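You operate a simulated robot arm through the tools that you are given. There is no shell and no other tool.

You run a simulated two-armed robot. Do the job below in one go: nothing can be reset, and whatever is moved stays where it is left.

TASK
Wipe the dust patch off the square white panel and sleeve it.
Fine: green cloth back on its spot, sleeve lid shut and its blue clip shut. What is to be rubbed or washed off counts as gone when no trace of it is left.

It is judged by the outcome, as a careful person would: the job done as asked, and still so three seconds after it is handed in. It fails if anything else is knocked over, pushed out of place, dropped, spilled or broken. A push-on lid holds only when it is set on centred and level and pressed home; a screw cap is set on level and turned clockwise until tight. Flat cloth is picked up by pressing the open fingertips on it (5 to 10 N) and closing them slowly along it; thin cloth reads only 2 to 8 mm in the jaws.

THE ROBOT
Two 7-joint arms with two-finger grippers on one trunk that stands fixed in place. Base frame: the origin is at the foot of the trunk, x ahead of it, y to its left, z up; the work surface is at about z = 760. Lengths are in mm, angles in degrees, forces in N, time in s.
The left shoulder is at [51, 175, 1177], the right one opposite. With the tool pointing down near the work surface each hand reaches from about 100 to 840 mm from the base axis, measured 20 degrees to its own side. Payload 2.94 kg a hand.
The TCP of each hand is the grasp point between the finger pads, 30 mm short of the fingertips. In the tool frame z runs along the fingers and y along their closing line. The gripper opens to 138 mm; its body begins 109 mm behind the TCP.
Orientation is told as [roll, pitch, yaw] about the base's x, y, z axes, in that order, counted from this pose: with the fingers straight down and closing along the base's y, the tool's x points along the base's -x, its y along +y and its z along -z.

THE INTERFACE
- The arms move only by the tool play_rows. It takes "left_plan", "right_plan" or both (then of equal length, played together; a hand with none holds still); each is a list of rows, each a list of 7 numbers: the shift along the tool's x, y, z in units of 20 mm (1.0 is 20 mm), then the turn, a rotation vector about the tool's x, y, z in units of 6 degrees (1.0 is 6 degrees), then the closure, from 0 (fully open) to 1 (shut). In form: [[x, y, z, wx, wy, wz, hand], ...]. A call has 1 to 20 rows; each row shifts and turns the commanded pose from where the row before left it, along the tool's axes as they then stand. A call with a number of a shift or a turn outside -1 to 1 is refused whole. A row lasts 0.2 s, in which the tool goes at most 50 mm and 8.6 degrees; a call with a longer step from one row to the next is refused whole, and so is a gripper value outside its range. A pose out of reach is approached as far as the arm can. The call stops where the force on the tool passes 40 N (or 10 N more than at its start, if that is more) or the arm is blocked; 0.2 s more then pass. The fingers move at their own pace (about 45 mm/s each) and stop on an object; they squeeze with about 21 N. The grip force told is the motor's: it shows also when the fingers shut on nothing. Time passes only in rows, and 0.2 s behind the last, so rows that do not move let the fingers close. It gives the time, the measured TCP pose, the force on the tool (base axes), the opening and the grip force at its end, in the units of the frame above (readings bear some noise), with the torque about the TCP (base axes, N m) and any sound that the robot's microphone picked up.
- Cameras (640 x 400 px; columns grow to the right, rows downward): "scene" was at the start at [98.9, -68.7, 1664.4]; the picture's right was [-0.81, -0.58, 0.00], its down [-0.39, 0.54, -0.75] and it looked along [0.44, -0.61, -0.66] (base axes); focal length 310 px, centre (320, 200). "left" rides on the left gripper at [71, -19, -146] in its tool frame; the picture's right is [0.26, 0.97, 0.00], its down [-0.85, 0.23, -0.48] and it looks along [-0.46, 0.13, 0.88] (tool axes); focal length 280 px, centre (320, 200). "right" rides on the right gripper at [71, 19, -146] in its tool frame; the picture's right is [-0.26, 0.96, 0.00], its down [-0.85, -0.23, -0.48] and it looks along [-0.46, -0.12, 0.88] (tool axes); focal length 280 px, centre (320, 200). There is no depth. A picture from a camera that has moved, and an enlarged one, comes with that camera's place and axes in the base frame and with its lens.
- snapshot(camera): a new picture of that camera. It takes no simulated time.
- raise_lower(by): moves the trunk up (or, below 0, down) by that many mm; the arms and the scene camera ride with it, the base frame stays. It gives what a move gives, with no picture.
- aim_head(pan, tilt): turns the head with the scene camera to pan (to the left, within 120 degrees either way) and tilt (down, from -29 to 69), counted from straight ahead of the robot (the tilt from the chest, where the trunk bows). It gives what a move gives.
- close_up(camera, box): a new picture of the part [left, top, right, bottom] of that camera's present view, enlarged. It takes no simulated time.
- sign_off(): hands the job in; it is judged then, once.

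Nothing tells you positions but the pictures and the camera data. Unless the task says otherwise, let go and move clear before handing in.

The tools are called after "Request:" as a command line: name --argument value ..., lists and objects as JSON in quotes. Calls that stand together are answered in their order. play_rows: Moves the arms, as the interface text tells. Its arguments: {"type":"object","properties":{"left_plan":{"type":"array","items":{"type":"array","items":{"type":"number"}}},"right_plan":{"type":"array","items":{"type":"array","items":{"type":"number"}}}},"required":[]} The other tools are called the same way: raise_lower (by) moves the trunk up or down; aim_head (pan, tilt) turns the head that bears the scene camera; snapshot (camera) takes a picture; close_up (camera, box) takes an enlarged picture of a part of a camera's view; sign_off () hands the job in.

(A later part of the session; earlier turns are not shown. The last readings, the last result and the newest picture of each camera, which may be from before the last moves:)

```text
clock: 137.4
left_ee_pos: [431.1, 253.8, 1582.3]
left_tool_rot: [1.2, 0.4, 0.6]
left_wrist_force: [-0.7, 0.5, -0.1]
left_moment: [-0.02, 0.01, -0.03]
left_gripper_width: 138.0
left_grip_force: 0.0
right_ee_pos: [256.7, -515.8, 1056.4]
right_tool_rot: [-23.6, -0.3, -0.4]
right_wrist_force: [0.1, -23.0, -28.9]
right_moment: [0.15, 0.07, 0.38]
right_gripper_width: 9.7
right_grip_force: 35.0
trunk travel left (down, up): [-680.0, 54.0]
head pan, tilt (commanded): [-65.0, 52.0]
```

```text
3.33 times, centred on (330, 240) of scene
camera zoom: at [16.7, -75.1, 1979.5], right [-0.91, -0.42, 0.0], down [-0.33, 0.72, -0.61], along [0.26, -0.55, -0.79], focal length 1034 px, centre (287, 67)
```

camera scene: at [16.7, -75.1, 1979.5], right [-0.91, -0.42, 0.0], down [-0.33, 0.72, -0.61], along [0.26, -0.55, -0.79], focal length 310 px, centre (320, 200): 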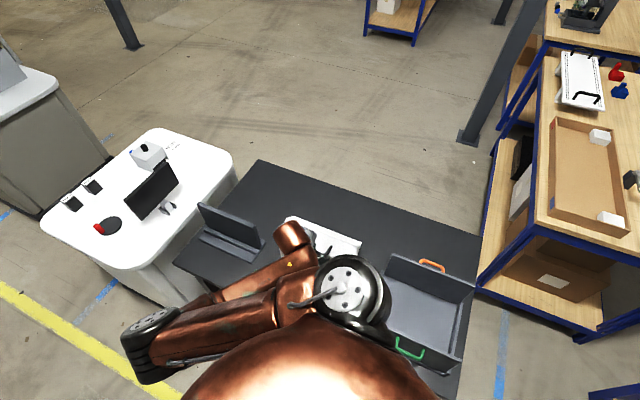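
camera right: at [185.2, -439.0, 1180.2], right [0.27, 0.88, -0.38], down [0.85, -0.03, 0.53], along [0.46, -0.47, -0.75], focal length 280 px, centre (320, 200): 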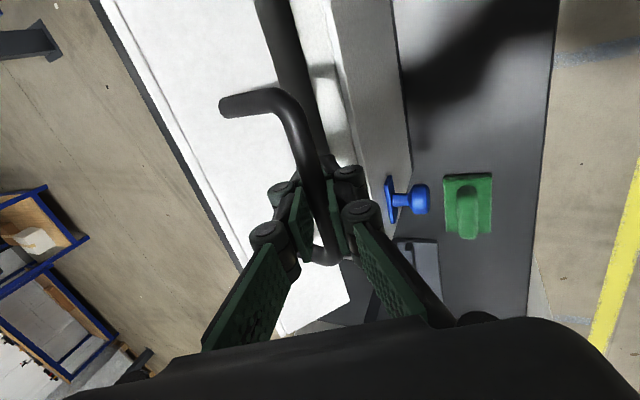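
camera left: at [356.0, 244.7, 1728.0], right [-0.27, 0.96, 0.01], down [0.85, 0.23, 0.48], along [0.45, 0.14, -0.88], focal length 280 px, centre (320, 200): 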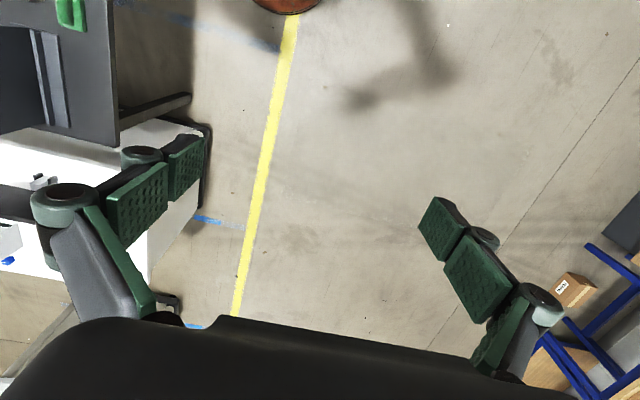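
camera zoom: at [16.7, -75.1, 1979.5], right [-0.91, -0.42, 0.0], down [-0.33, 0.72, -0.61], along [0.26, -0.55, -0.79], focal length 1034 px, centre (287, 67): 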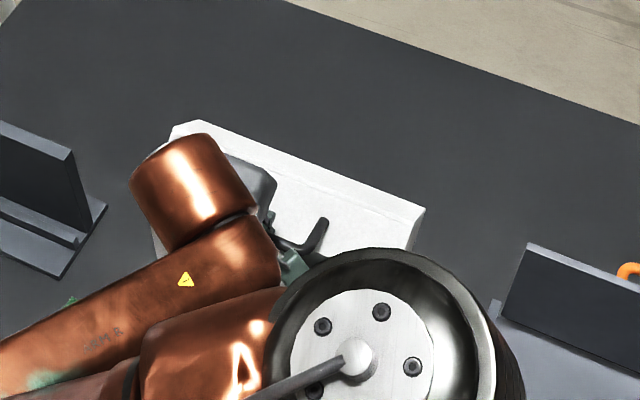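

The sleeve hasn't moved (the clip is where it was); the rod just slid along the pads. I'll step on gently along the arc with less roll, easing the outward pull first.

Request:
play_rows --right_plan '[[0, 0.345, 0.291, -0.33, 0, 0, 1], [0, 0, 0, 0, 0, 0, 1]]'

```text
clock: 138.1
left_ee_pos: [430.7, 258.3, 1582.9]
left_tool_rot: [1.0, 0.4, 0.6]
left_wrist_force: [-0.7, -0.3, -0.5]
left_moment: [0.02, 0.0, 0.01]
left_gripper_width: 137.7
left_grip_force: 0.1
right_ee_pos: [256.3, -509.2, 1050.1]
right_tool_rot: [-21.8, -0.6, -0.2]
right_wrist_force: [2.5, -9.1, -7.5]
right_moment: [0.0, 0.17, 0.26]
right_gripper_width: 9.8
right_grip_force: 35.0
trunk travel left (down, up): [-680.0, 54.0]
head pan, tilt (commanded): [-65.0, 52.0]
```

Good, much calmer. Continuing.

Request:
play_rows --right_plan '[[0, 0.355, 0.23, -0.33, 0, 0, 1], [0, 0.342, 0.244, -0.33, 0, 0, 1], [0, 0, 0, 0, 0, 0, 1]]'

Request:
snapshot --camera "right"

```text
clock: 138.8
left_ee_pos: [429.7, 261.2, 1581.6]
left_tool_rot: [1.0, 0.5, 0.5]
left_wrist_force: [0.0, -0.4, 1.0]
left_moment: [-0.01, 0.0, -0.02]
left_gripper_width: 138.2
left_grip_force: 0.1
right_ee_pos: [255.3, -497.6, 1038.0]
right_tool_rot: [-17.8, -0.5, -0.3]
right_wrist_force: [1.1, 2.3, 2.7]
right_moment: [-0.04, -0.09, 0.25]
right_gripper_width: 9.7
right_grip_force: 35.3
trunk travel left (down, up): [-680.0, 54.0]
head pan, tilt (commanded): [-65.0, 52.0]
```

```text
taken
camera right: at [184.6, -434.8, 1169.3], right [0.27, 0.92, -0.29], down [0.84, -0.08, 0.53], along [0.46, -0.39, -0.8], focal length 280 px, centre (320, 200)
```

right: 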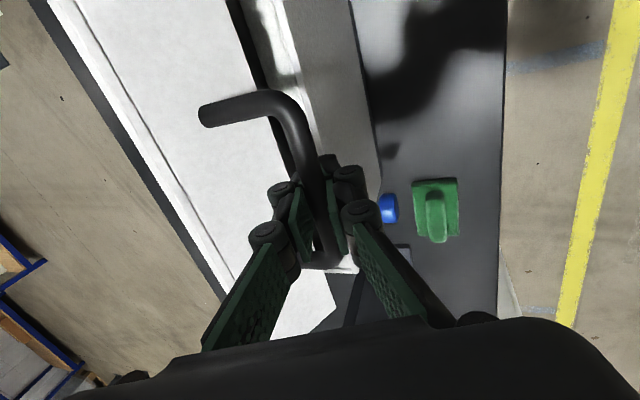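

On the arc with almost no force. Continuing toward shut.

Request:
play_rows --right_plan '[[0, 0.311, 0.299, -0.33, 0, 0, 1], [0, 0.276, 0.332, -0.33, 0, 0, 1], [0, 0, 0, 0, 0, 0, 1]]'

Request:
snapshot --camera "right"

```text
clock: 139.7
left_ee_pos: [430.5, 263.2, 1583.8]
left_tool_rot: [0.9, 0.4, 0.7]
left_wrist_force: [0.7, 0.7, 0.2]
left_moment: [-0.02, -0.03, -0.03]
left_gripper_width: 137.9
left_grip_force: 0.0
right_ee_pos: [255.2, -489.0, 1022.9]
right_tool_rot: [-13.8, -0.4, -0.2]
right_wrist_force: [-0.2, 18.2, 9.8]
right_moment: [-0.11, -0.02, 0.22]
right_gripper_width: 10.1
right_grip_force: 35.4
trunk travel left (down, up): [-680.0, 54.0]
head pan, tilt (commanded): [-65.0, 52.0]
```

```text
taken
camera right: at [184.6, -434.8, 1158.5], right [0.27, 0.94, -0.23], down [0.84, -0.11, 0.52], along [0.46, -0.33, -0.82], focal length 280 px, centre (320, 200)
```

right: 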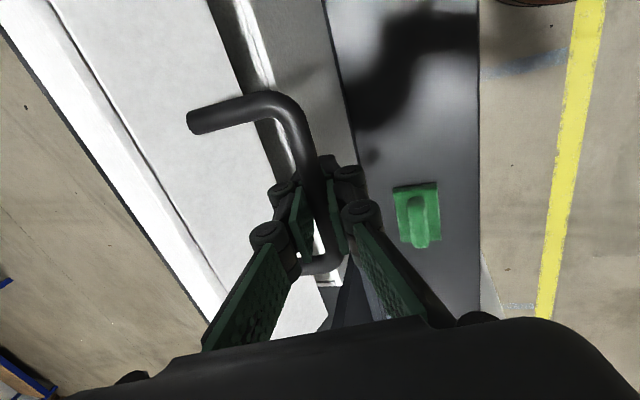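

A bit of inward pressure again; I'll swing outward 2 mm while stepping on.

Request:
play_rows --right_plan '[[0, 0.394, 0.243, -0.33, 0, 0, 1], [0, 0, 0, 0, 0, 0, 1]]'

Request:
snapshot --camera "right"

```text
clock: 140.2
left_ee_pos: [430.8, 260.5, 1582.5]
left_tool_rot: [0.9, 0.5, 0.6]
left_wrist_force: [0.6, -1.1, 0.2]
left_moment: [-0.01, 0.01, 0.01]
left_gripper_width: 138.1
left_grip_force: 0.1
right_ee_pos: [255.8, -484.4, 1014.9]
right_tool_rot: [-12.0, -0.4, -0.3]
right_wrist_force: [4.1, 3.3, 1.4]
right_moment: [0.02, -0.23, 0.21]
right_gripper_width: 9.3
right_grip_force: 35.2
trunk travel left (down, up): [-680.0, 54.0]
head pan, tilt (commanded): [-65.0, 52.0]
```

```text
taken
camera right: at [184.6, -435.5, 1153.1], right [0.27, 0.94, -0.2], down [0.84, -0.13, 0.52], along [0.46, -0.31, -0.83], focal length 280 px, centre (320, 200)
```

right: 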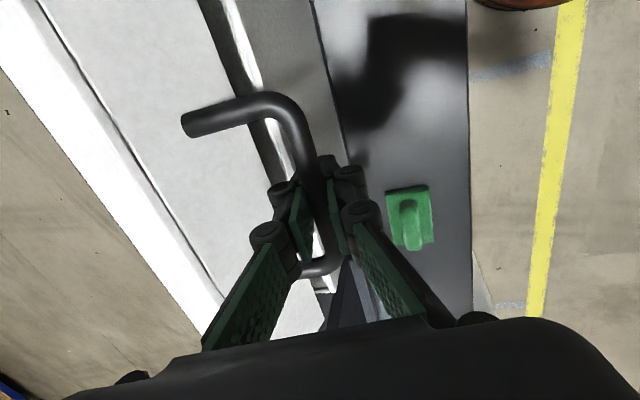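

Request:
play_rows --right_plan '[[0, 0.216, 0.389, -0.33, 0, 0, 1], [0, 0, 0, 0, 0, 0, 1]]'

Request:
close_up --camera "right" --box '[150, 0, 400, 300]'

```text
clock: 140.8
left_ee_pos: [430.6, 262.1, 1583.4]
left_tool_rot: [1.0, 0.4, 0.6]
left_wrist_force: [-0.3, -0.6, 0.2]
left_moment: [0.0, 0.01, 0.03]
left_gripper_width: 138.1
left_grip_force: 0.1
right_ee_pos: [255.0, -481.5, 1007.6]
right_tool_rot: [-10.0, -0.5, -0.4]
right_wrist_force: [2.8, 2.0, 1.8]
right_moment: [-0.11, -0.05, 0.21]
right_gripper_width: 9.6
right_grip_force: 35.2
trunk travel left (down, up): [-680.0, 54.0]
head pan, tilt (commanded): [-65.0, 52.0]
```

```text
1.33 times, centred on (275, 150) of right
camera zoom: at [184.6, -436.7, 1146.9], right [0.27, 0.95, -0.17], down [0.84, -0.15, 0.51], along [0.46, -0.28, -0.84], focal length 374 px, centre (380, 267)
```

zoom: 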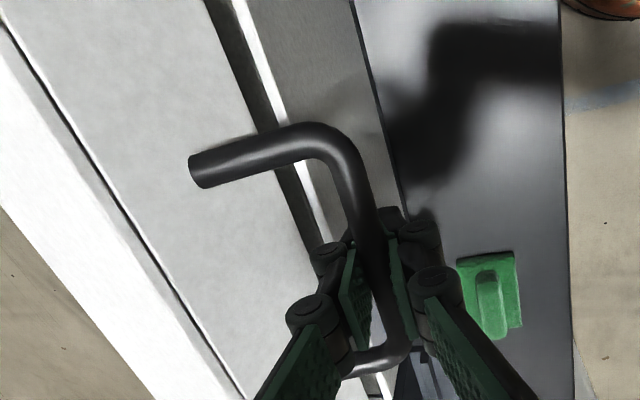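

A small gap remains between lid and body. Continuing in smaller steps until it seats.

Request:
play_rows --right_plan '[[0, 0.147, 0.4, -0.2, 0, 0, 1], [0, 0, 0, 0, 0, 0, 1]]'

Request:
close_up --camera "right" --box '[150, 0, 400, 300]'

```text
clock: 141.4
left_ee_pos: [430.4, 262.8, 1581.7]
left_tool_rot: [0.8, 0.5, 0.6]
left_wrist_force: [-0.4, 0.4, -0.1]
left_moment: [-0.02, -0.01, -0.02]
left_gripper_width: 138.0
left_grip_force: 0.0
right_ee_pos: [255.4, -478.9, 999.1]
right_tool_rot: [-8.7, -0.5, -0.2]
right_wrist_force: [7.3, 8.8, 2.4]
right_moment: [-0.13, 0.09, 0.18]
right_gripper_width: 9.6
right_grip_force: 35.2
trunk travel left (down, up): [-680.0, 54.0]
head pan, tilt (commanded): [-65.0, 52.0]
```

```text
1.33 times, centred on (275, 150) of right
camera zoom: at [184.4, -436.7, 1138.9], right [0.27, 0.95, -0.14], down [0.84, -0.16, 0.51], along [0.46, -0.26, -0.85], focal length 374 px, centre (380, 267)
```

zoom: 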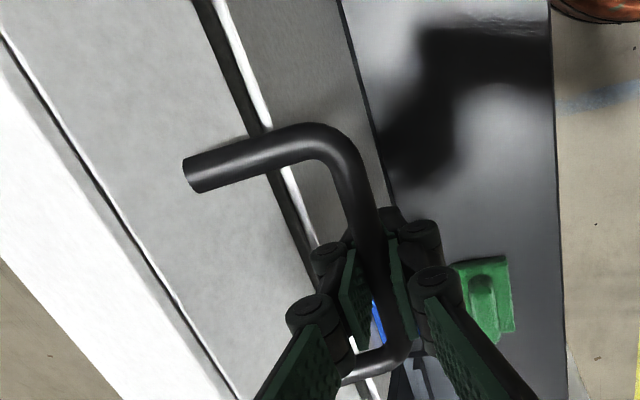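

Request:
play_rows --right_plan '[[0, 0.12, 0.33, -0.1, 0, 0, 1], [0, 0, 0, 0, 0, 0, 1]]'

Request:
close_up --camera "right" --box '[150, 0, 400, 300]'

```text
clock: 142.1
left_ee_pos: [429.7, 262.7, 1581.3]
left_tool_rot: [0.9, 0.4, 0.5]
left_wrist_force: [0.2, -0.2, -0.5]
left_moment: [-0.01, -0.01, 0.01]
left_gripper_width: 138.3
left_grip_force: 0.1
right_ee_pos: [256.0, -476.0, 991.9]
right_tool_rot: [-8.2, -0.5, -0.2]
right_wrist_force: [4.6, 14.9, 4.1]
right_moment: [-0.13, -0.31, 0.2]
right_gripper_width: 9.4
right_grip_force: 34.7
trunk travel left (down, up): [-680.0, 54.0]
head pan, tilt (commanded): [-65.0, 52.0]
```

```text
1.33 times, centred on (275, 150) of right
camera zoom: at [184.5, -436.2, 1132.6], right [0.27, 0.95, -0.13], down [0.84, -0.17, 0.51], along [0.46, -0.25, -0.85], focal length 374 px, centre (380, 267)
```

zoom: 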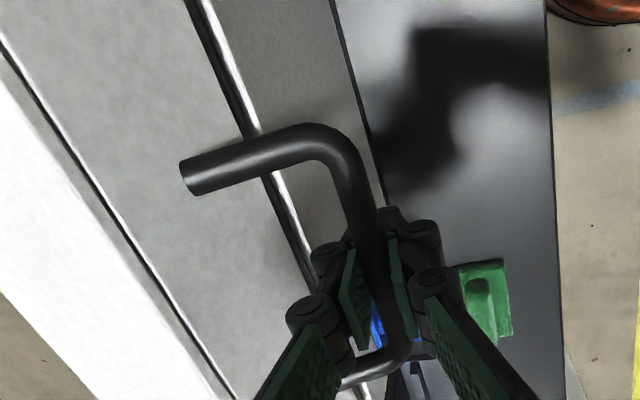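

Request:
play_rows --right_plan '[[0, 0.13, 0.3, -0.1, 0, 0, 1], [0, 0, 0, 0, 0, 0, 1]]'

Request:
close_up --camera "right" --box '[150, 0, 400, 300]'

```text
clock: 142.7
left_ee_pos: [430.7, 262.7, 1581.3]
left_tool_rot: [1.0, 0.4, 0.6]
left_wrist_force: [-0.8, 0.5, -0.1]
left_moment: [0.0, -0.02, 0.01]
left_gripper_width: 138.2
left_grip_force: 0.2
right_ee_pos: [255.2, -474.7, 985.7]
right_tool_rot: [-7.6, -0.3, -0.4]
right_wrist_force: [3.7, 15.2, 1.6]
right_moment: [-0.18, -0.08, 0.19]
right_gripper_width: 9.4
right_grip_force: 35.3
trunk travel left (down, up): [-680.0, 54.0]
head pan, tilt (commanded): [-65.0, 52.0]
```

```text
1.33 times, centred on (275, 150) of right
camera zoom: at [184.6, -436.1, 1127.1], right [0.27, 0.96, -0.13], down [0.85, -0.17, 0.51], along [0.46, -0.24, -0.85], focal length 374 px, centre (380, 267)
```

zoom: 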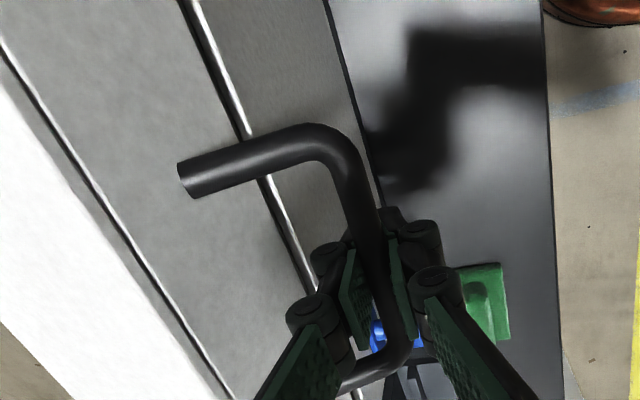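

Request:
play_rows --right_plan '[[0, 0.12, 0.25, 0, 0, 0, 1], [0, 0, 0, 0, 0, 0, 1]]'

Request:
close_up --camera "right" --box '[150, 0, 400, 300]'

```text
clock: 143.2
left_ee_pos: [430.6, 262.0, 1582.4]
left_tool_rot: [1.0, 0.4, 0.6]
left_wrist_force: [0.5, 0.1, -0.3]
left_moment: [0.02, 0.0, -0.03]
left_gripper_width: 138.1
left_grip_force: 0.2
right_ee_pos: [256.0, -474.7, 981.5]
right_tool_rot: [-7.6, -0.4, -0.3]
right_wrist_force: [3.7, 13.3, 2.4]
right_moment: [-0.24, 0.29, 0.13]
right_gripper_width: 9.7
right_grip_force: 35.3
trunk travel left (down, up): [-680.0, 54.0]
head pan, tilt (commanded): [-65.0, 52.0]
```

```text
1.33 times, centred on (275, 150) of right
camera zoom: at [184.5, -435.2, 1122.7], right [0.27, 0.96, -0.13], down [0.84, -0.17, 0.51], along [0.46, -0.24, -0.85], focal length 374 px, centre (380, 267)
```

zoom: 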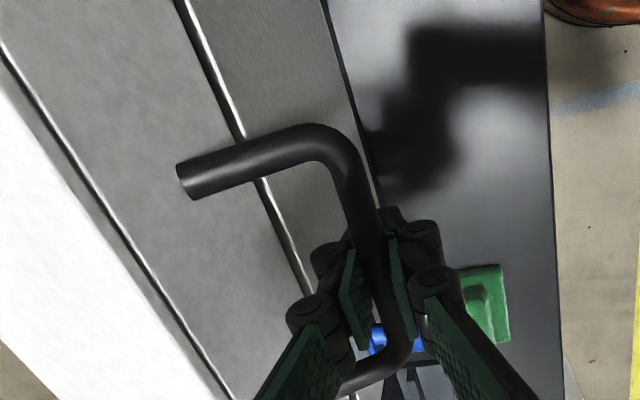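

Request:
play_rows --right_plan '[[0, 0.08, 0.2, 0, 0, 0, 1], [0, 0.04, 0.12, 0, 0, 0, 1], [0, 0, 0, 0, 0, 0, 1]]'

Request:
close_up --camera "right" --box '[150, 0, 400, 300]'

```text
clock: 144.1
left_ee_pos: [429.2, 261.7, 1582.3]
left_tool_rot: [0.9, 0.5, 0.5]
left_wrist_force: [-0.4, -0.1, 0.2]
left_moment: [0.01, 0.02, -0.01]
left_gripper_width: 137.9
left_grip_force: 0.0
right_ee_pos: [256.0, -472.8, 974.9]
right_tool_rot: [-7.6, -0.3, -0.3]
right_wrist_force: [-0.2, 9.7, 1.1]
right_moment: [-0.2, -0.05, 0.25]
right_gripper_width: 9.6
right_grip_force: 34.8
trunk travel left (down, up): [-680.0, 54.0]
head pan, tilt (commanded): [-65.0, 52.0]
```

```text
1.33 times, centred on (275, 150) of right
camera zoom: at [184.6, -434.3, 1115.9], right [0.27, 0.96, -0.13], down [0.84, -0.17, 0.51], along [0.46, -0.24, -0.85], focal length 374 px, centre (380, 267)
```

zoom: 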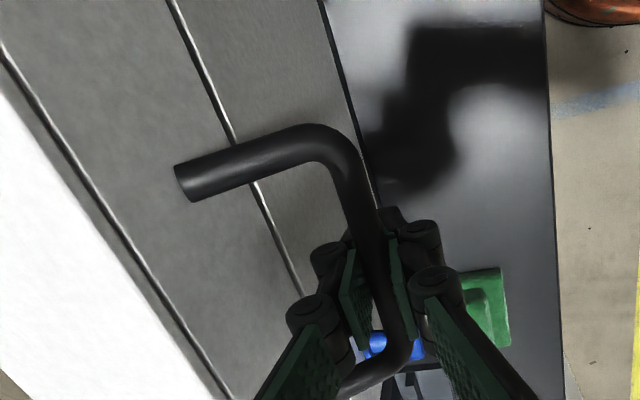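

Almost shut — a thin line remains. A bit more until the force shows it has seated.

Request:
play_rows --right_plan '[[0, 0.03, 0.12, 0, 0, 0, 1], [0, 0.02, 0.1, 0, 0, 0, 1], [0, 0, 0, 0, 0, 0, 1]]'

Request:
close_up --camera "right" --box '[150, 0, 400, 300]'

```text
clock: 144.8
left_ee_pos: [430.0, 262.4, 1581.5]
left_tool_rot: [0.9, 0.4, 0.7]
left_wrist_force: [0.5, 0.4, -0.7]
left_moment: [0.05, -0.02, 0.0]
left_gripper_width: 137.8
left_grip_force: 0.1
right_ee_pos: [255.4, -472.5, 969.9]
right_tool_rot: [-7.6, -0.4, -0.2]
right_wrist_force: [0.5, 7.8, 4.3]
right_moment: [-0.14, 0.23, 0.18]
right_gripper_width: 9.4
right_grip_force: 35.0
trunk travel left (down, up): [-680.0, 54.0]
head pan, tilt (commanded): [-65.0, 52.0]
```

```text
1.33 times, centred on (275, 150) of right
camera zoom: at [184.4, -433.9, 1111.3], right [0.27, 0.96, -0.13], down [0.84, -0.17, 0.51], along [0.46, -0.24, -0.85], focal length 374 px, centre (380, 267)
```

zoom: 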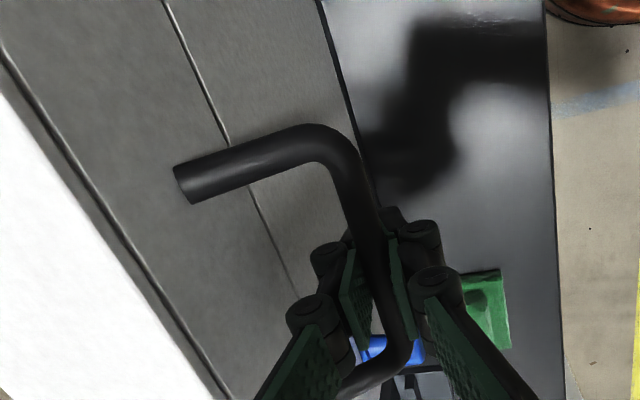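

Request:
play_rows --right_plan '[[0, 0.01, 0.08, 0, 0, 0, 1], [0, 0, 0.05, 0, 0, 0, 1], [0, 0, 0, 0, 0, 0, 1]]'

Request:
close_up --camera "right" --box '[150, 0, 400, 300]'

```text
clock: 145.7
left_ee_pos: [428.7, 263.7, 1582.0]
left_tool_rot: [0.9, 0.3, 0.5]
left_wrist_force: [-0.2, -0.1, 0.4]
left_moment: [0.0, 0.01, -0.02]
left_gripper_width: 138.2
left_grip_force: 0.0
right_ee_pos: [255.3, -473.5, 968.8]
right_tool_rot: [-7.9, -0.5, -0.3]
right_wrist_force: [-2.3, 7.2, 29.1]
right_moment: [-0.04, 0.0, 0.2]
right_gripper_width: 9.8
right_grip_force: 35.2
trunk travel left (down, up): [-680.0, 54.0]
head pan, tilt (commanded): [-65.0, 52.0]
```

```text
1.33 times, centred on (275, 150) of right
camera zoom: at [184.2, -433.2, 1109.4], right [0.27, 0.95, -0.13], down [0.84, -0.17, 0.51], along [0.47, -0.25, -0.85], focal length 374 px, centre (380, 267)
```

zoom: 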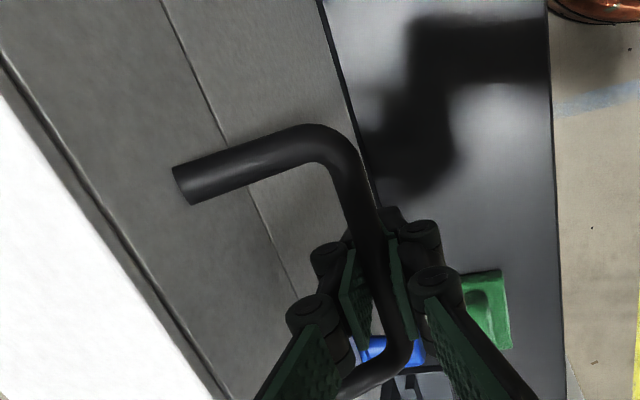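

The lid is seated (29 N at the seam, line closed). I relax the push, open the jaws a little and withdraw upward.

Request:
play_rows --right_plan '[[0, 0, -0.1, 0, 0, 0, 1], [0, 0, 0, 0, 0, 0, 0.95], [0, 0, 0, 0, 0, 0, 0.9], [0, 0, 0, 0, 0, 0, 0.85], [0, 0, 0, 0, 0, 0, 0.84], [0, 0, 0, 0, 0, 0, 0.84]]'

Request:
snapshot --camera "right"

```text
clock: 147.1
left_ee_pos: [429.8, 260.4, 1582.4]
left_tool_rot: [1.0, 0.4, 0.6]
left_wrist_force: [0.1, 0.2, 0.3]
left_moment: [-0.02, 0.01, 0.03]
left_gripper_width: 137.7
left_grip_force: 0.0
right_ee_pos: [256.3, -473.3, 968.1]
right_tool_rot: [-7.5, -0.5, -0.3]
right_wrist_force: [0.3, 0.0, 0.2]
right_moment: [0.0, -0.01, 0.0]
right_gripper_width: 22.0
right_grip_force: 0.0
trunk travel left (down, up): [-680.0, 54.0]
head pan, tilt (commanded): [-65.0, 52.0]
```

```text
taken
camera right: at [184.8, -434.6, 1109.0], right [0.27, 0.96, -0.12], down [0.84, -0.17, 0.51], along [0.46, -0.24, -0.85], focal length 280 px, centre (320, 200)
```

right: 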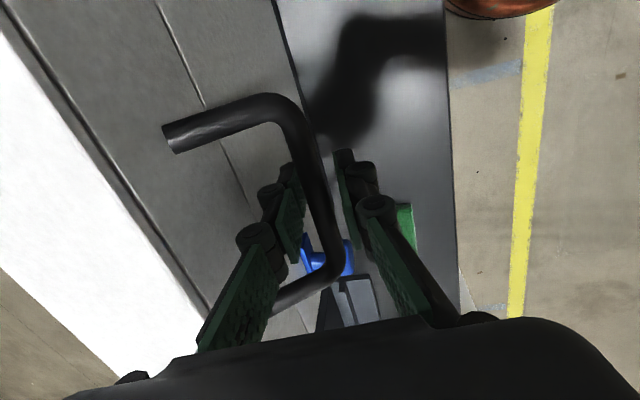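

Request:
play_rows --right_plan '[[0, 0, -0.4, 0, 0, 0, 0.84], [0, 0, -0.6, 0, 0, 0, 0.84], [0, 0, -0.7, 0, 0, 0, 0.84], [0, 0, -0.8, 0, 0, 0, 0.84], [0, 0, -1, 0, 0, 0, 0.84], [0, 0, 0, 0, 0, 0, 0.84]]'

Request:
snapshot --camera "right"

```text
clock: 148.4
left_ee_pos: [428.8, 259.4, 1582.4]
left_tool_rot: [1.0, 0.4, 0.7]
left_wrist_force: [0.6, 0.5, 0.5]
left_moment: [0.02, 0.02, 0.05]
left_gripper_width: 137.7
left_grip_force: 0.1
right_ee_pos: [256.0, -464.5, 1037.7]
right_tool_rot: [-7.4, -0.4, -0.3]
right_wrist_force: [-0.1, -0.1, -0.5]
right_moment: [0.02, 0.0, -0.01]
right_gripper_width: 22.2
right_grip_force: 0.1
trunk travel left (down, up): [-680.0, 54.0]
head pan, tilt (commanded): [-65.0, 52.0]
```

```text
taken
camera right: at [185.2, -425.1, 1178.7], right [0.27, 0.96, -0.12], down [0.84, -0.17, 0.51], along [0.46, -0.24, -0.85], focal length 280 px, centre (320, 200)
```

right: 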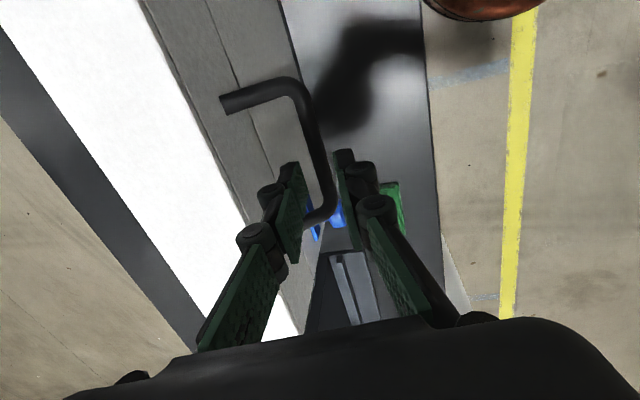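

The lid stays shut. I'll bring the right hand up and forward, clear of everything, then lower the trunk to get a more frontal view of the clip.

Request:
play_rows --right_plan '[[0, 0, -1, 0, 0, 0, 0.84], [0, 0, -1, 0, 0, 0, 0.84], [-0.5, 0, -1, 0, 0, 0, 0.84], [-1, 0, 0, -0.4, 0, 0, 0.84], [-1, 0, 0, -0.4, 0, 0, 0.84], [-1, 0, 0, -0.4, 0, 0, 0.84], [-1, 0, 0, 0, 0, 0, 0.84], [-1, 0, 0, 0, 0, 0, 0.84], [-1, 0, 0, 0, 0, 0, 0.84], [-1, 0, -0.5, 0, 0, 0, 0.84], [-1, 0, -1, 0, 0, 0, 0.84], [-1, 0, -1, 0, 0, 0, 0.84], [0, 0, -1, 0, 0, 0, 0.84], [0, 0, -1, 0, 0, 0, 0.84], [0, 0, -1, 0, 0, 0, 0.84], [0, 0, -1, 0, 0, 0, 0.84], [0, 0, -1, 0, 0, 0, 0.84], [0, 0, -1, 0, 0, 0, 0.84], [0, 0, -1, 0, 0, 0, 0.84], [0, 0, 0, 0, 0, 0, 0.84]]'

Request:
snapshot --camera "scene"

```text
clock: 152.7
left_ee_pos: [430.5, 260.9, 1582.5]
left_tool_rot: [0.9, 0.4, 0.5]
left_wrist_force: [-0.6, 1.8, -1.0]
left_moment: [0.0, -0.04, -0.03]
left_gripper_width: 137.9
left_grip_force: 0.1
right_ee_pos: [443.6, -456.2, 1287.6]
right_tool_rot: [-0.3, -0.4, -0.3]
right_wrist_force: [0.8, -0.3, -0.5]
right_moment: [-0.02, 0.03, 0.0]
right_gripper_width: 22.1
right_grip_force: 0.0
right hand out of reach, approached as far as the arm can: row 3
trunk travel left (down, up): [-680.0, 54.0]
head pan, tilt (commanded): [-65.0, 52.0]
```

```text
taken
camera scene: at [15.5, -66.9, 1979.8], right [-0.91, -0.42, 0.0], down [-0.33, 0.71, -0.62], along [0.26, -0.56, -0.79], focal length 310 px, centre (320, 200)
```

scene: 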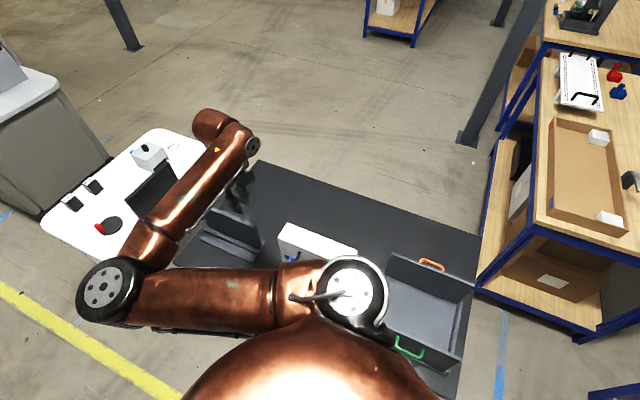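

Request:
play_rows --right_plan '[[0, 0, -1, 0, 0, 0, 0.84], [0, 0, -1, 0, 0, 0, 0.84], [0, 0, -1, 0, 0, 0, 0.84], [0, 0, -1, 0, 0, 0, 0.84], [0, 0, -1, 0, 0, 0, 0.84], [0, 0, -1, 0, 0, 0, 0.84], [0, 0, 0, 0, 0, 0, 0.84]]'

Request:
raise_lower --by -260

Request:
snapshot --camera "scene"

Request:
snapshot --camera "right"

```text
clock: 154.2
left_ee_pos: [431.0, 259.7, 1582.5]
left_tool_rot: [1.0, 0.3, 0.6]
left_wrist_force: [0.5, -0.1, 0.1]
left_moment: [0.01, 0.02, 0.0]
left_gripper_width: 137.8
left_grip_force: 0.1
right_ee_pos: [441.3, -454.6, 1411.2]
right_tool_rot: [-0.3, -0.4, -0.4]
right_wrist_force: [0.1, -0.3, -0.1]
right_moment: [0.01, 0.01, -0.02]
right_gripper_width: 22.3
right_grip_force: 0.2
trunk travel left (down, up): [-680.0, 54.0]
head pan, tilt (commanded): [-65.0, 52.0]
```

```text
clock: 156.9
left_ee_pos: [429.1, 260.6, 1322.4]
left_tool_rot: [0.9, 0.3, 0.6]
left_wrist_force: [0.2, 0.4, -0.1]
left_moment: [0.02, -0.04, -0.01]
left_gripper_width: 137.8
left_grip_force: 0.2
right_ee_pos: [442.4, -455.7, 1149.5]
right_tool_rot: [-0.2, -0.4, -0.3]
right_wrist_force: [-0.6, 0.1, -0.1]
right_moment: [-0.01, -0.04, -0.02]
right_gripper_width: 22.1
right_grip_force: 0.1
trunk travel left (down, up): [-420.0, 314.0]
head pan, tilt (commanded): [-65.0, 52.0]
```

```text
taken
camera scene: at [50.9, -67.0, 1720.3], right [-0.91, -0.42, 0.0], down [-0.33, 0.71, -0.62], along [0.26, -0.56, -0.79], focal length 310 px, centre (320, 200)
```

scene: 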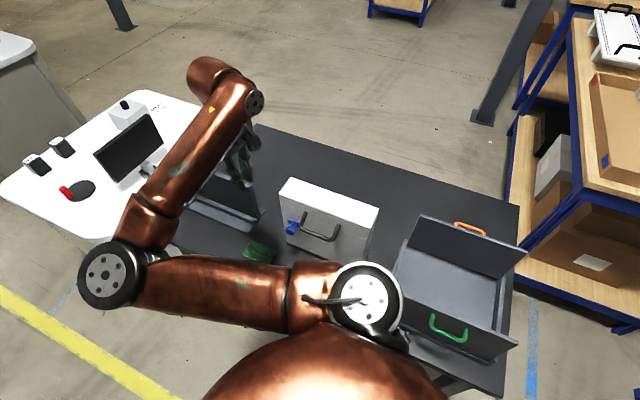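

```text
taken
camera right: at [371.2, -434.9, 1293.4], right [0.27, 0.96, 0.0], down [0.84, -0.23, 0.48], along [0.47, -0.13, -0.88], focal length 280 px, centre (320, 200)
```

right: 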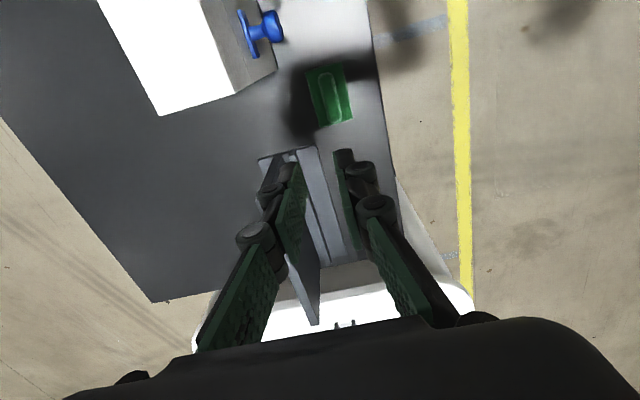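

Request:
close_up --camera "scene" --box '[260, 165, 400, 275]'

Request:
close_up --camera "scene" --box '[270, 190, 350, 260]'

Request:
close_up --camera "right" --box '[200, 0, 380, 140]'

```text
3.64 times, centred on (330, 220) of scene
camera zoom: at [50.9, -67.0, 1720.3], right [-0.91, -0.42, 0.0], down [-0.33, 0.71, -0.62], along [0.26, -0.56, -0.79], focal length 1128 px, centre (284, 127)
```

zoom: 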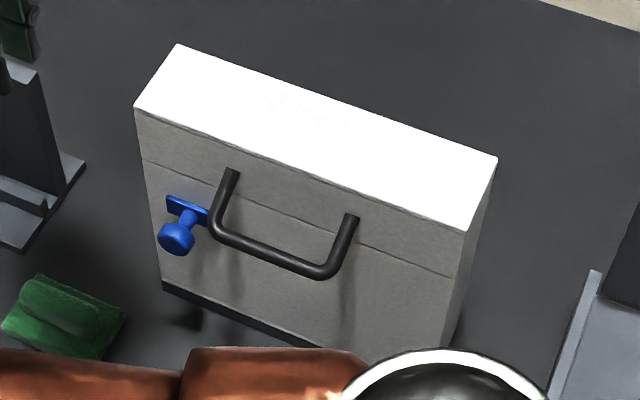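

```text
5.71 times, centred on (310, 225) of scene
camera zoom: at [50.9, -67.0, 1720.3], right [-0.91, -0.42, 0.0], down [-0.33, 0.71, -0.62], along [0.26, -0.56, -0.79], focal length 1773 px, centre (377, 57)
```

zoom: 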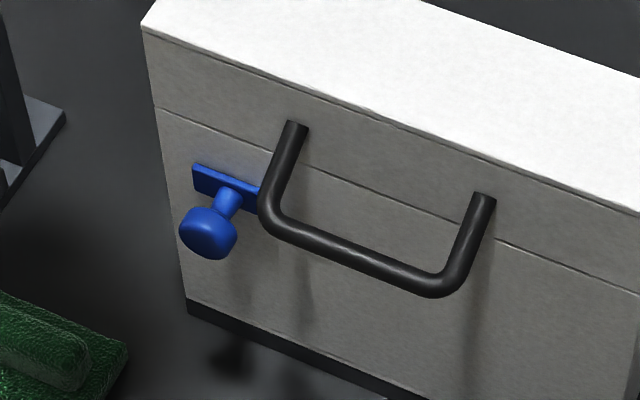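

```text
2.86 times, centred on (290, 70) of right
camera zoom: at [371.2, -434.9, 1293.4], right [0.27, 0.96, 0.0], down [0.84, -0.23, 0.48], along [0.47, -0.13, -0.88], focal length 801 px, centre (406, 571)
```

zoom: 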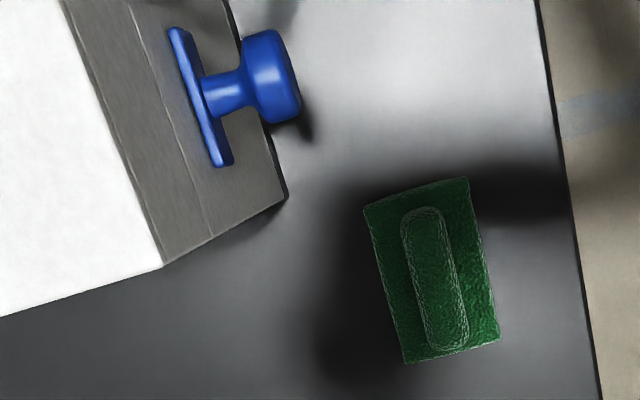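

The lid is shut with a clean seam. The knob is at about (341, −480, 935). I'll turn the right hand (yaw −90°, then tilt) to reach it from the +x upper side, clear of the lid handle.

Request:
play_rows --right_plan '[[0, 0, 0, 0, 0, 1, 0.7], [0, 0, 0, 0, 0, 1, 0.7], [0, 0, 0, 0, 0, 1, 0.7], [0, 0, 0, 0, 0, 1, 0.7], [0, 0, 0, 0, 0, 1, 0.7], [0, 0, 0, 0, 0, 1, 0.7], [0, 0, 0, 0, 0, 1, 0.7], [0, 0, 0, 0, 0, 1, 0.7], [0, 0, 0, 0, 0, 1, 0.7], [0, 0, 0, 0, 0, 1, 0.7], [0, 0, 0, 0, 0, 1, 0.7], [0, 0, 0, 0, 0, 1, 0.7], [0, 0, 0, 0, 0, 1, 0.7], [0, 0, 0, 0, 0, 1, 0.7], [0, 0, 0, 0, 0, 1, 0.7], [0, 0, 0, 0, 0, 0, 0.7]]'

Request:
snapshot --camera "right"

Request:
snapshot --camera "scene"

```text
clock: 160.3
left_ee_pos: [429.6, 260.9, 1322.5]
left_tool_rot: [1.0, 0.4, 0.6]
left_wrist_force: [-0.4, 0.3, 0.1]
left_moment: [0.0, -0.03, -0.03]
left_gripper_width: 138.2
left_grip_force: 0.0
right_ee_pos: [443.3, -454.1, 1146.9]
right_tool_rot: [0.3, -0.4, -90.5]
right_wrist_force: [-0.2, 0.0, 0.2]
right_moment: [0.0, 0.03, -0.04]
right_gripper_width: 41.6
right_grip_force: 0.1
trunk travel left (down, up): [-420.0, 314.0]
head pan, tilt (commanded): [-65.0, 52.0]
```

```text
taken
camera right: at [462.7, -383.4, 1292.7], right [0.96, -0.27, 0.01], down [-0.24, -0.84, 0.48], along [-0.12, -0.46, -0.88], focal length 280 px, centre (320, 200)
```

right: 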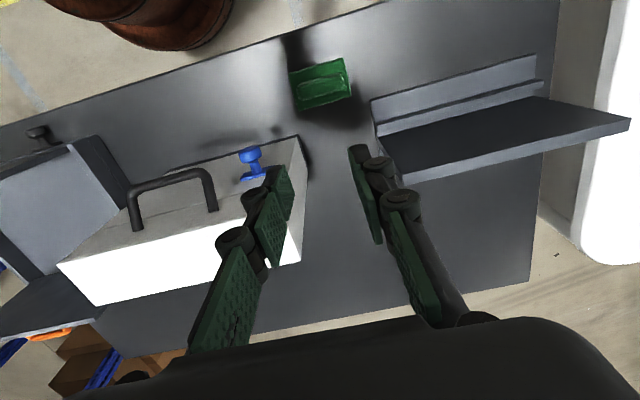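

```text
taken
camera scene: at [51.3, -66.9, 1720.2], right [-0.91, -0.42, 0.0], down [-0.33, 0.71, -0.62], along [0.26, -0.56, -0.79], focal length 310 px, centre (320, 200)
```

scene: 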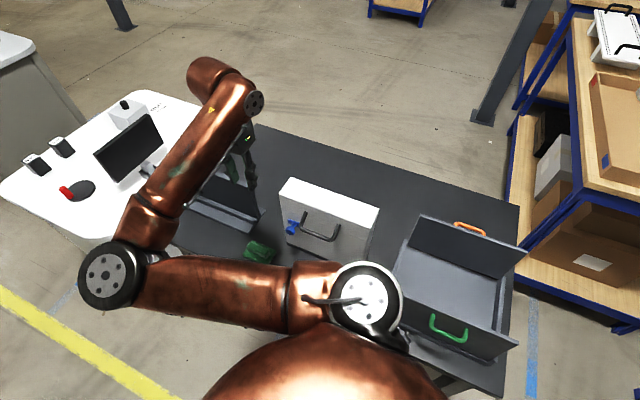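

The yaw worked and this view shows the clip well. Zooming on it.

Request:
close_up --camera "right" --box '[110, 120, 320, 250]'

```text
3.05 times, centred on (215, 185) of right
camera zoom: at [462.7, -383.4, 1292.7], right [0.96, -0.27, 0.01], down [-0.24, -0.84, 0.48], along [-0.12, -0.46, -0.88], focal length 854 px, centre (640, 246)
```

zoom: 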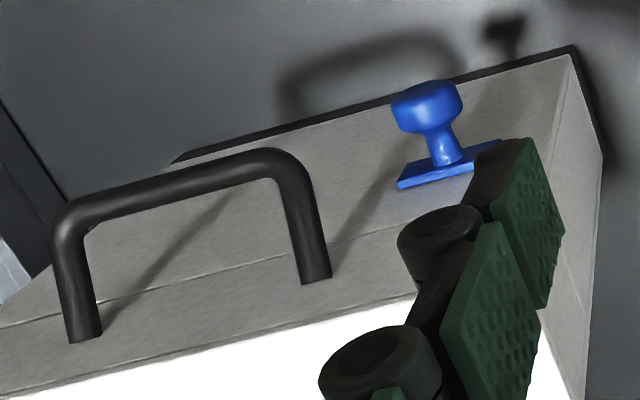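

Now tilt the hand by 75° so the fingers point to −x, slightly down.

Request:
play_rows --right_plan '[[0, 0, 0, 1, 0, 0, 0.6], [0, 0, 0, 1, 0, 0, 0.6], [0, 0, 0, 1, 0, 0, 0.6], [0, 0, 0, 1, 0, 0, 0.6], [0, 0, 0, 1, 0, 0, 0.6], [0, 0, 0, 1, 0, 0, 0.6], [0, 0, 0, 1, 0, 0, 0.6], [0, 0, 0, 1, 0, 0, 0.6], [0, 0, 0, 1, 0, 0, 0.6], [0, 0, 0, 1, 0, 0, 0.6], [0, 0, 0, 1, 0, 0, 0.6], [0, 0, 0, 1, 0, 0, 0.6], [0, 0, 0, 0.5, 0, 0, 0.6], [0, 0, 0, 0, 0, 0, 0.6]]'

Request:
snapshot --camera "right"

Request:
snapshot --camera "scene"

```text
clock: 163.3
left_ee_pos: [430.1, 260.7, 1322.5]
left_tool_rot: [1.0, 0.4, 0.6]
left_wrist_force: [0.3, -1.2, 0.0]
left_moment: [0.01, 0.01, 0.0]
left_gripper_width: 138.0
left_grip_force: 0.1
right_ee_pos: [352.8, -478.0, 1153.8]
right_tool_rot: [-74.6, -0.3, -90.1]
right_wrist_force: [0.3, 0.3, -0.1]
right_moment: [0.01, -0.01, -0.01]
right_gripper_width: 55.2
right_grip_force: 0.0
right hand out of reach, approached as far as the arm can: row 4, 5, 6, 7, 8, 9, 10, 11, 12, 13
trunk travel left (down, up): [-420.0, 314.0]
head pan, tilt (commanded): [-65.0, 52.0]
```

```text
taken
camera right: at [499.7, -406.7, 1174.1], right [0.26, -0.27, -0.93], down [0.4, -0.85, 0.35], along [-0.88, -0.46, -0.11], focal length 280 px, centre (320, 200)
```

right: 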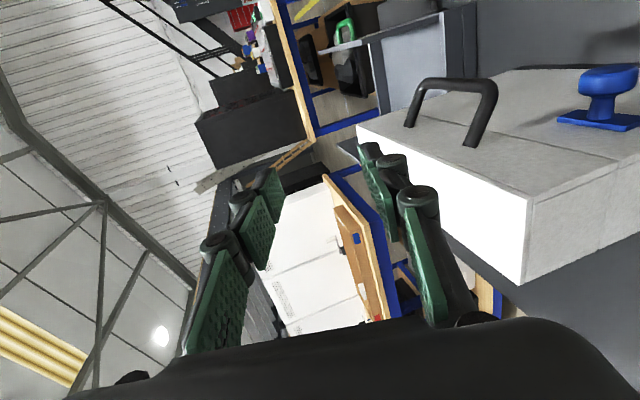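

```text
taken
camera scene: at [51.4, -67.0, 1720.2], right [-0.91, -0.42, 0.0], down [-0.33, 0.71, -0.62], along [0.26, -0.56, -0.79], focal length 310 px, centre (320, 200)
```

scene: 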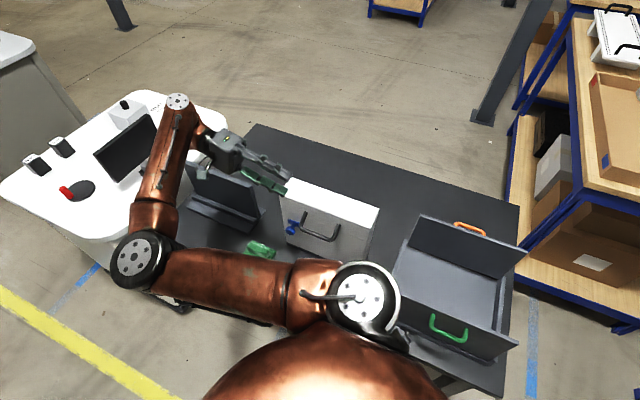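

The hand now points to −x. I'll shift it in front (+y), go down to the knob's height, and then move in sideways around the knob.

Request:
play_rows --right_plan '[[1, 0, 0, 0, 0, 0, 0.6], [1, 0, 0, 0, 0, 0, 0.6], [1, 0, 0, 0, 0, 0, 0.6], [0, 0.96, 0.27, 0, 0, 0, 0.6], [0, 0.96, 0.27, 0, 0, 0, 0.6], [0, 0.96, 0.27, 0, 0, 0, 0.6], [0, 0.96, 0.27, 0, 0, 0, 0.6], [0, 0.96, 0.27, 0, 0, 0, 0.6], [0, 0, 0, 0, 0, 0, 0.6]]'

Request:
snapshot --camera "right"

Request:
snapshot --camera "scene"

```text
clock: 165.3
left_ee_pos: [429.4, 260.4, 1321.7]
left_tool_rot: [1.0, 0.4, 0.6]
left_wrist_force: [-0.3, -0.5, 0.1]
left_moment: [0.02, -0.02, -0.02]
left_gripper_width: 138.1
left_grip_force: 0.0
right_ee_pos: [315.4, -431.2, 1064.1]
right_tool_rot: [-74.5, -0.2, -90.1]
right_wrist_force: [-0.6, 0.9, -0.2]
right_moment: [-0.02, 0.0, -0.03]
right_gripper_width: 55.4
right_grip_force: 0.1
right hand out of reach, approached as far as the arm can: row 1, 2, 3, 4, 5, 6, 7, 8
trunk travel left (down, up): [-420.0, 314.0]
head pan, tilt (commanded): [-65.0, 52.0]
```

```text
taken
camera right: at [461.4, -360.0, 1083.9], right [0.26, -0.27, -0.93], down [0.4, -0.85, 0.35], along [-0.88, -0.46, -0.11], focal length 280 px, centre (320, 200)
```

right: 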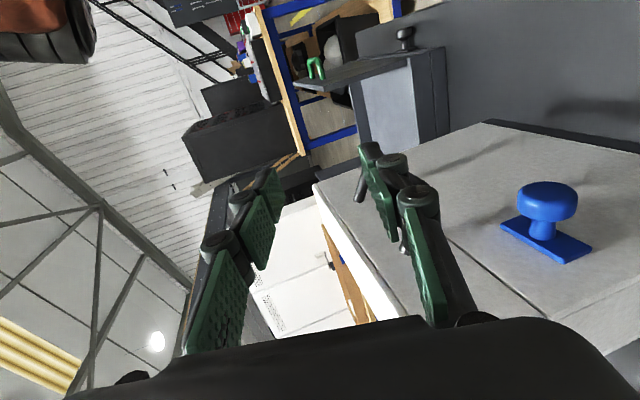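

```text
taken
camera scene: at [51.3, -66.8, 1720.2], right [-0.91, -0.42, 0.0], down [-0.33, 0.71, -0.62], along [0.26, -0.56, -0.79], focal length 310 px, centre (320, 200)
```

scene: 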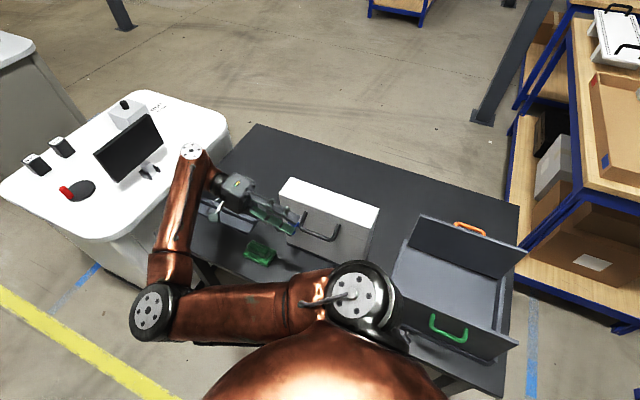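

This orientation runs into the right wrist's limit. The left arm is better placed for the clip (pointing at −y). First I take the right hand back to pointing down and move it up out of the way.

Request:
play_rows --right_plan '[[0.3, 0, 0, -1, 0, 0, 0.6], [0.3, 0, 0, -1, 0, 0, 0.6], [0.3, 0, 0, -1, 0, 0, 0.6], [0, 0, 0, -1, 0, 0, 0.6], [0, 0, 0, -1, 0, 0, 0.6], [0, 0, 0, -1, 0, 0, 0.6], [0, 0, 0, -1, 0, 0, 0.6], [0, 0, 0, -1, 0, 0, 0.6], [0, 0, 0, -1, 0, 0, 0.6], [0, 0, 0, -1, 0, 0, 0.6], [0, 0, 0, -1, 0, 0, 0.6], [0, 0, 0, -1, 0, 0, 0.6], [0, 0, 0, -0.5, 0, 0, 0.6], [0, 0, 0, 0, 0, 0, 0.6]]'

Request:
snapshot --camera "scene"

```text
clock: 168.3
left_ee_pos: [430.8, 260.1, 1322.3]
left_tool_rot: [1.0, 0.4, 0.6]
left_wrist_force: [-0.3, 0.3, 0.2]
left_moment: [-0.01, 0.07, -0.02]
left_gripper_width: 137.8
left_grip_force: 0.2
right_ee_pos: [366.5, -395.9, 1077.9]
right_tool_rot: [0.4, -0.2, -90.3]
right_wrist_force: [0.2, -1.0, 0.8]
right_moment: [0.03, 0.01, -0.02]
right_gripper_width: 55.3
right_grip_force: 0.0
right hand out of reach, approached as far as the arm can: row 11, 12
trunk travel left (down, up): [-420.0, 314.0]
head pan, tilt (commanded): [-65.0, 52.0]
```

```text
taken
camera scene: at [53.0, -66.9, 1720.1], right [-0.91, -0.42, 0.0], down [-0.33, 0.71, -0.62], along [0.26, -0.56, -0.79], focal length 310 px, centre (320, 200)
```

scene: 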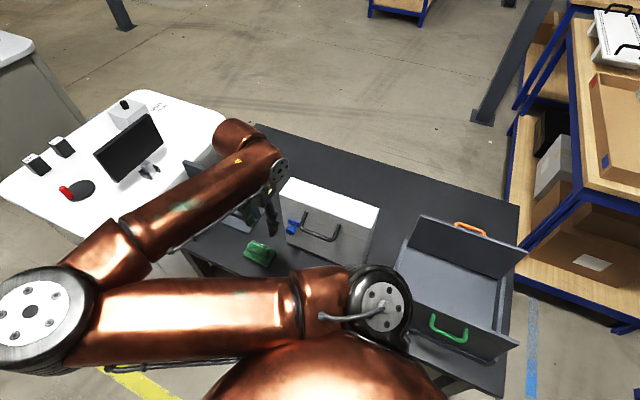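

Request:
play_rows --right_plan '[[0, 0, -1, 0, 0, 0, 0.6], [0, 0, -1, 0, 0, 0, 0.6], [0, 0, -1, 0, 0, 0, 0.6], [0, 0, -1, 0, 0, 0, 0.6], [0, 0, -1, 0, 0, 0, 0.6], [0, 0, -1, 0, 0, 0, 0.6], [-1, 0.2, -0.7, 0, 0, 0, 0.6], [-1, 0.2, -0.7, 0, 0, 0, 0.6], [-1, 0.2, -0.7, 0, 0, 0, 0.6], [-1, 0.2, -0.7, 0, 0, 0, 0.6], [-1, 0.2, -0.7, 0, 0, 0, 0.6], [-1, 0.2, -0.7, 0, 0, 0, 0.6], [-1, 0.2, 0, 0, 0, 0, 0.6], [-1, 0.2, 0, 0, 0, 0, 0.6], [-1, 0.2, 0, 0, 0, 0, 0.6], [-1, 0.2, 0, 0, 0, 0, 0.6], [-1, 0.2, 0, 0, 0, 0, 0.6], [0, 0, 0, 0, 0, 0, 0.6]]'

Request:
snapshot --camera "scene"

Request:
snapshot --camera "right"

```text
clock: 172.1
left_ee_pos: [430.8, 261.6, 1321.6]
left_tool_rot: [1.1, 0.3, 0.6]
left_wrist_force: [-0.1, -0.1, -1.0]
left_moment: [-0.03, 0.01, 0.04]
left_gripper_width: 138.0
left_grip_force: 0.0
right_ee_pos: [407.0, -615.9, 1284.1]
right_tool_rot: [0.4, -0.5, -90.3]
right_wrist_force: [0.4, -0.4, 0.6]
right_moment: [-0.03, 0.0, 0.02]
right_gripper_width: 55.4
right_grip_force: 0.0
trunk travel left (down, up): [-420.0, 314.0]
head pan, tilt (commanded): [-65.0, 52.0]
```

```text
taken
camera scene: at [51.4, -66.0, 1720.2], right [-0.91, -0.42, 0.0], down [-0.33, 0.71, -0.62], along [0.26, -0.56, -0.79], focal length 310 px, centre (320, 200)
```

scene: 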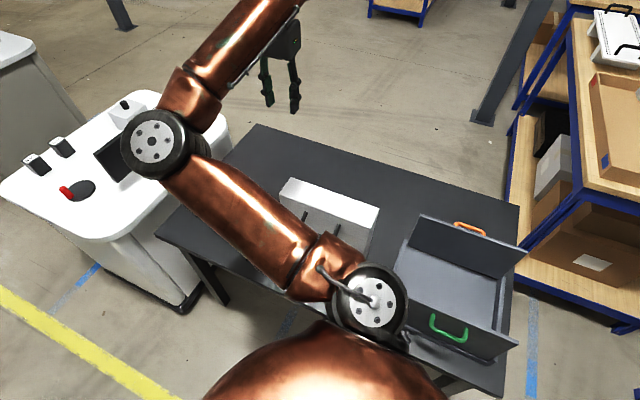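

```text
taken
camera right: at [426.4, -544.3, 1430.0], right [0.96, -0.27, 0.01], down [-0.24, -0.84, 0.48], along [-0.12, -0.46, -0.88], focal length 280 px, centre (320, 200)
```

right: 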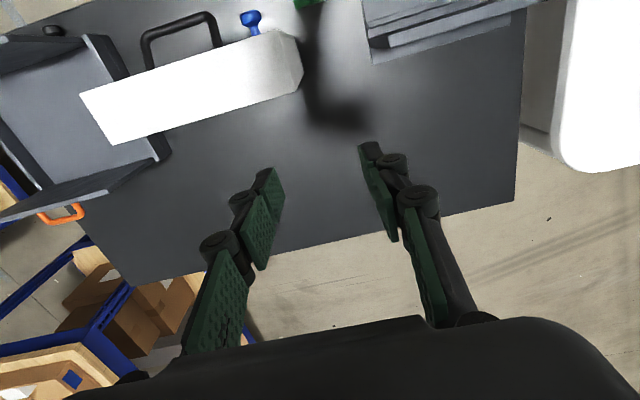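

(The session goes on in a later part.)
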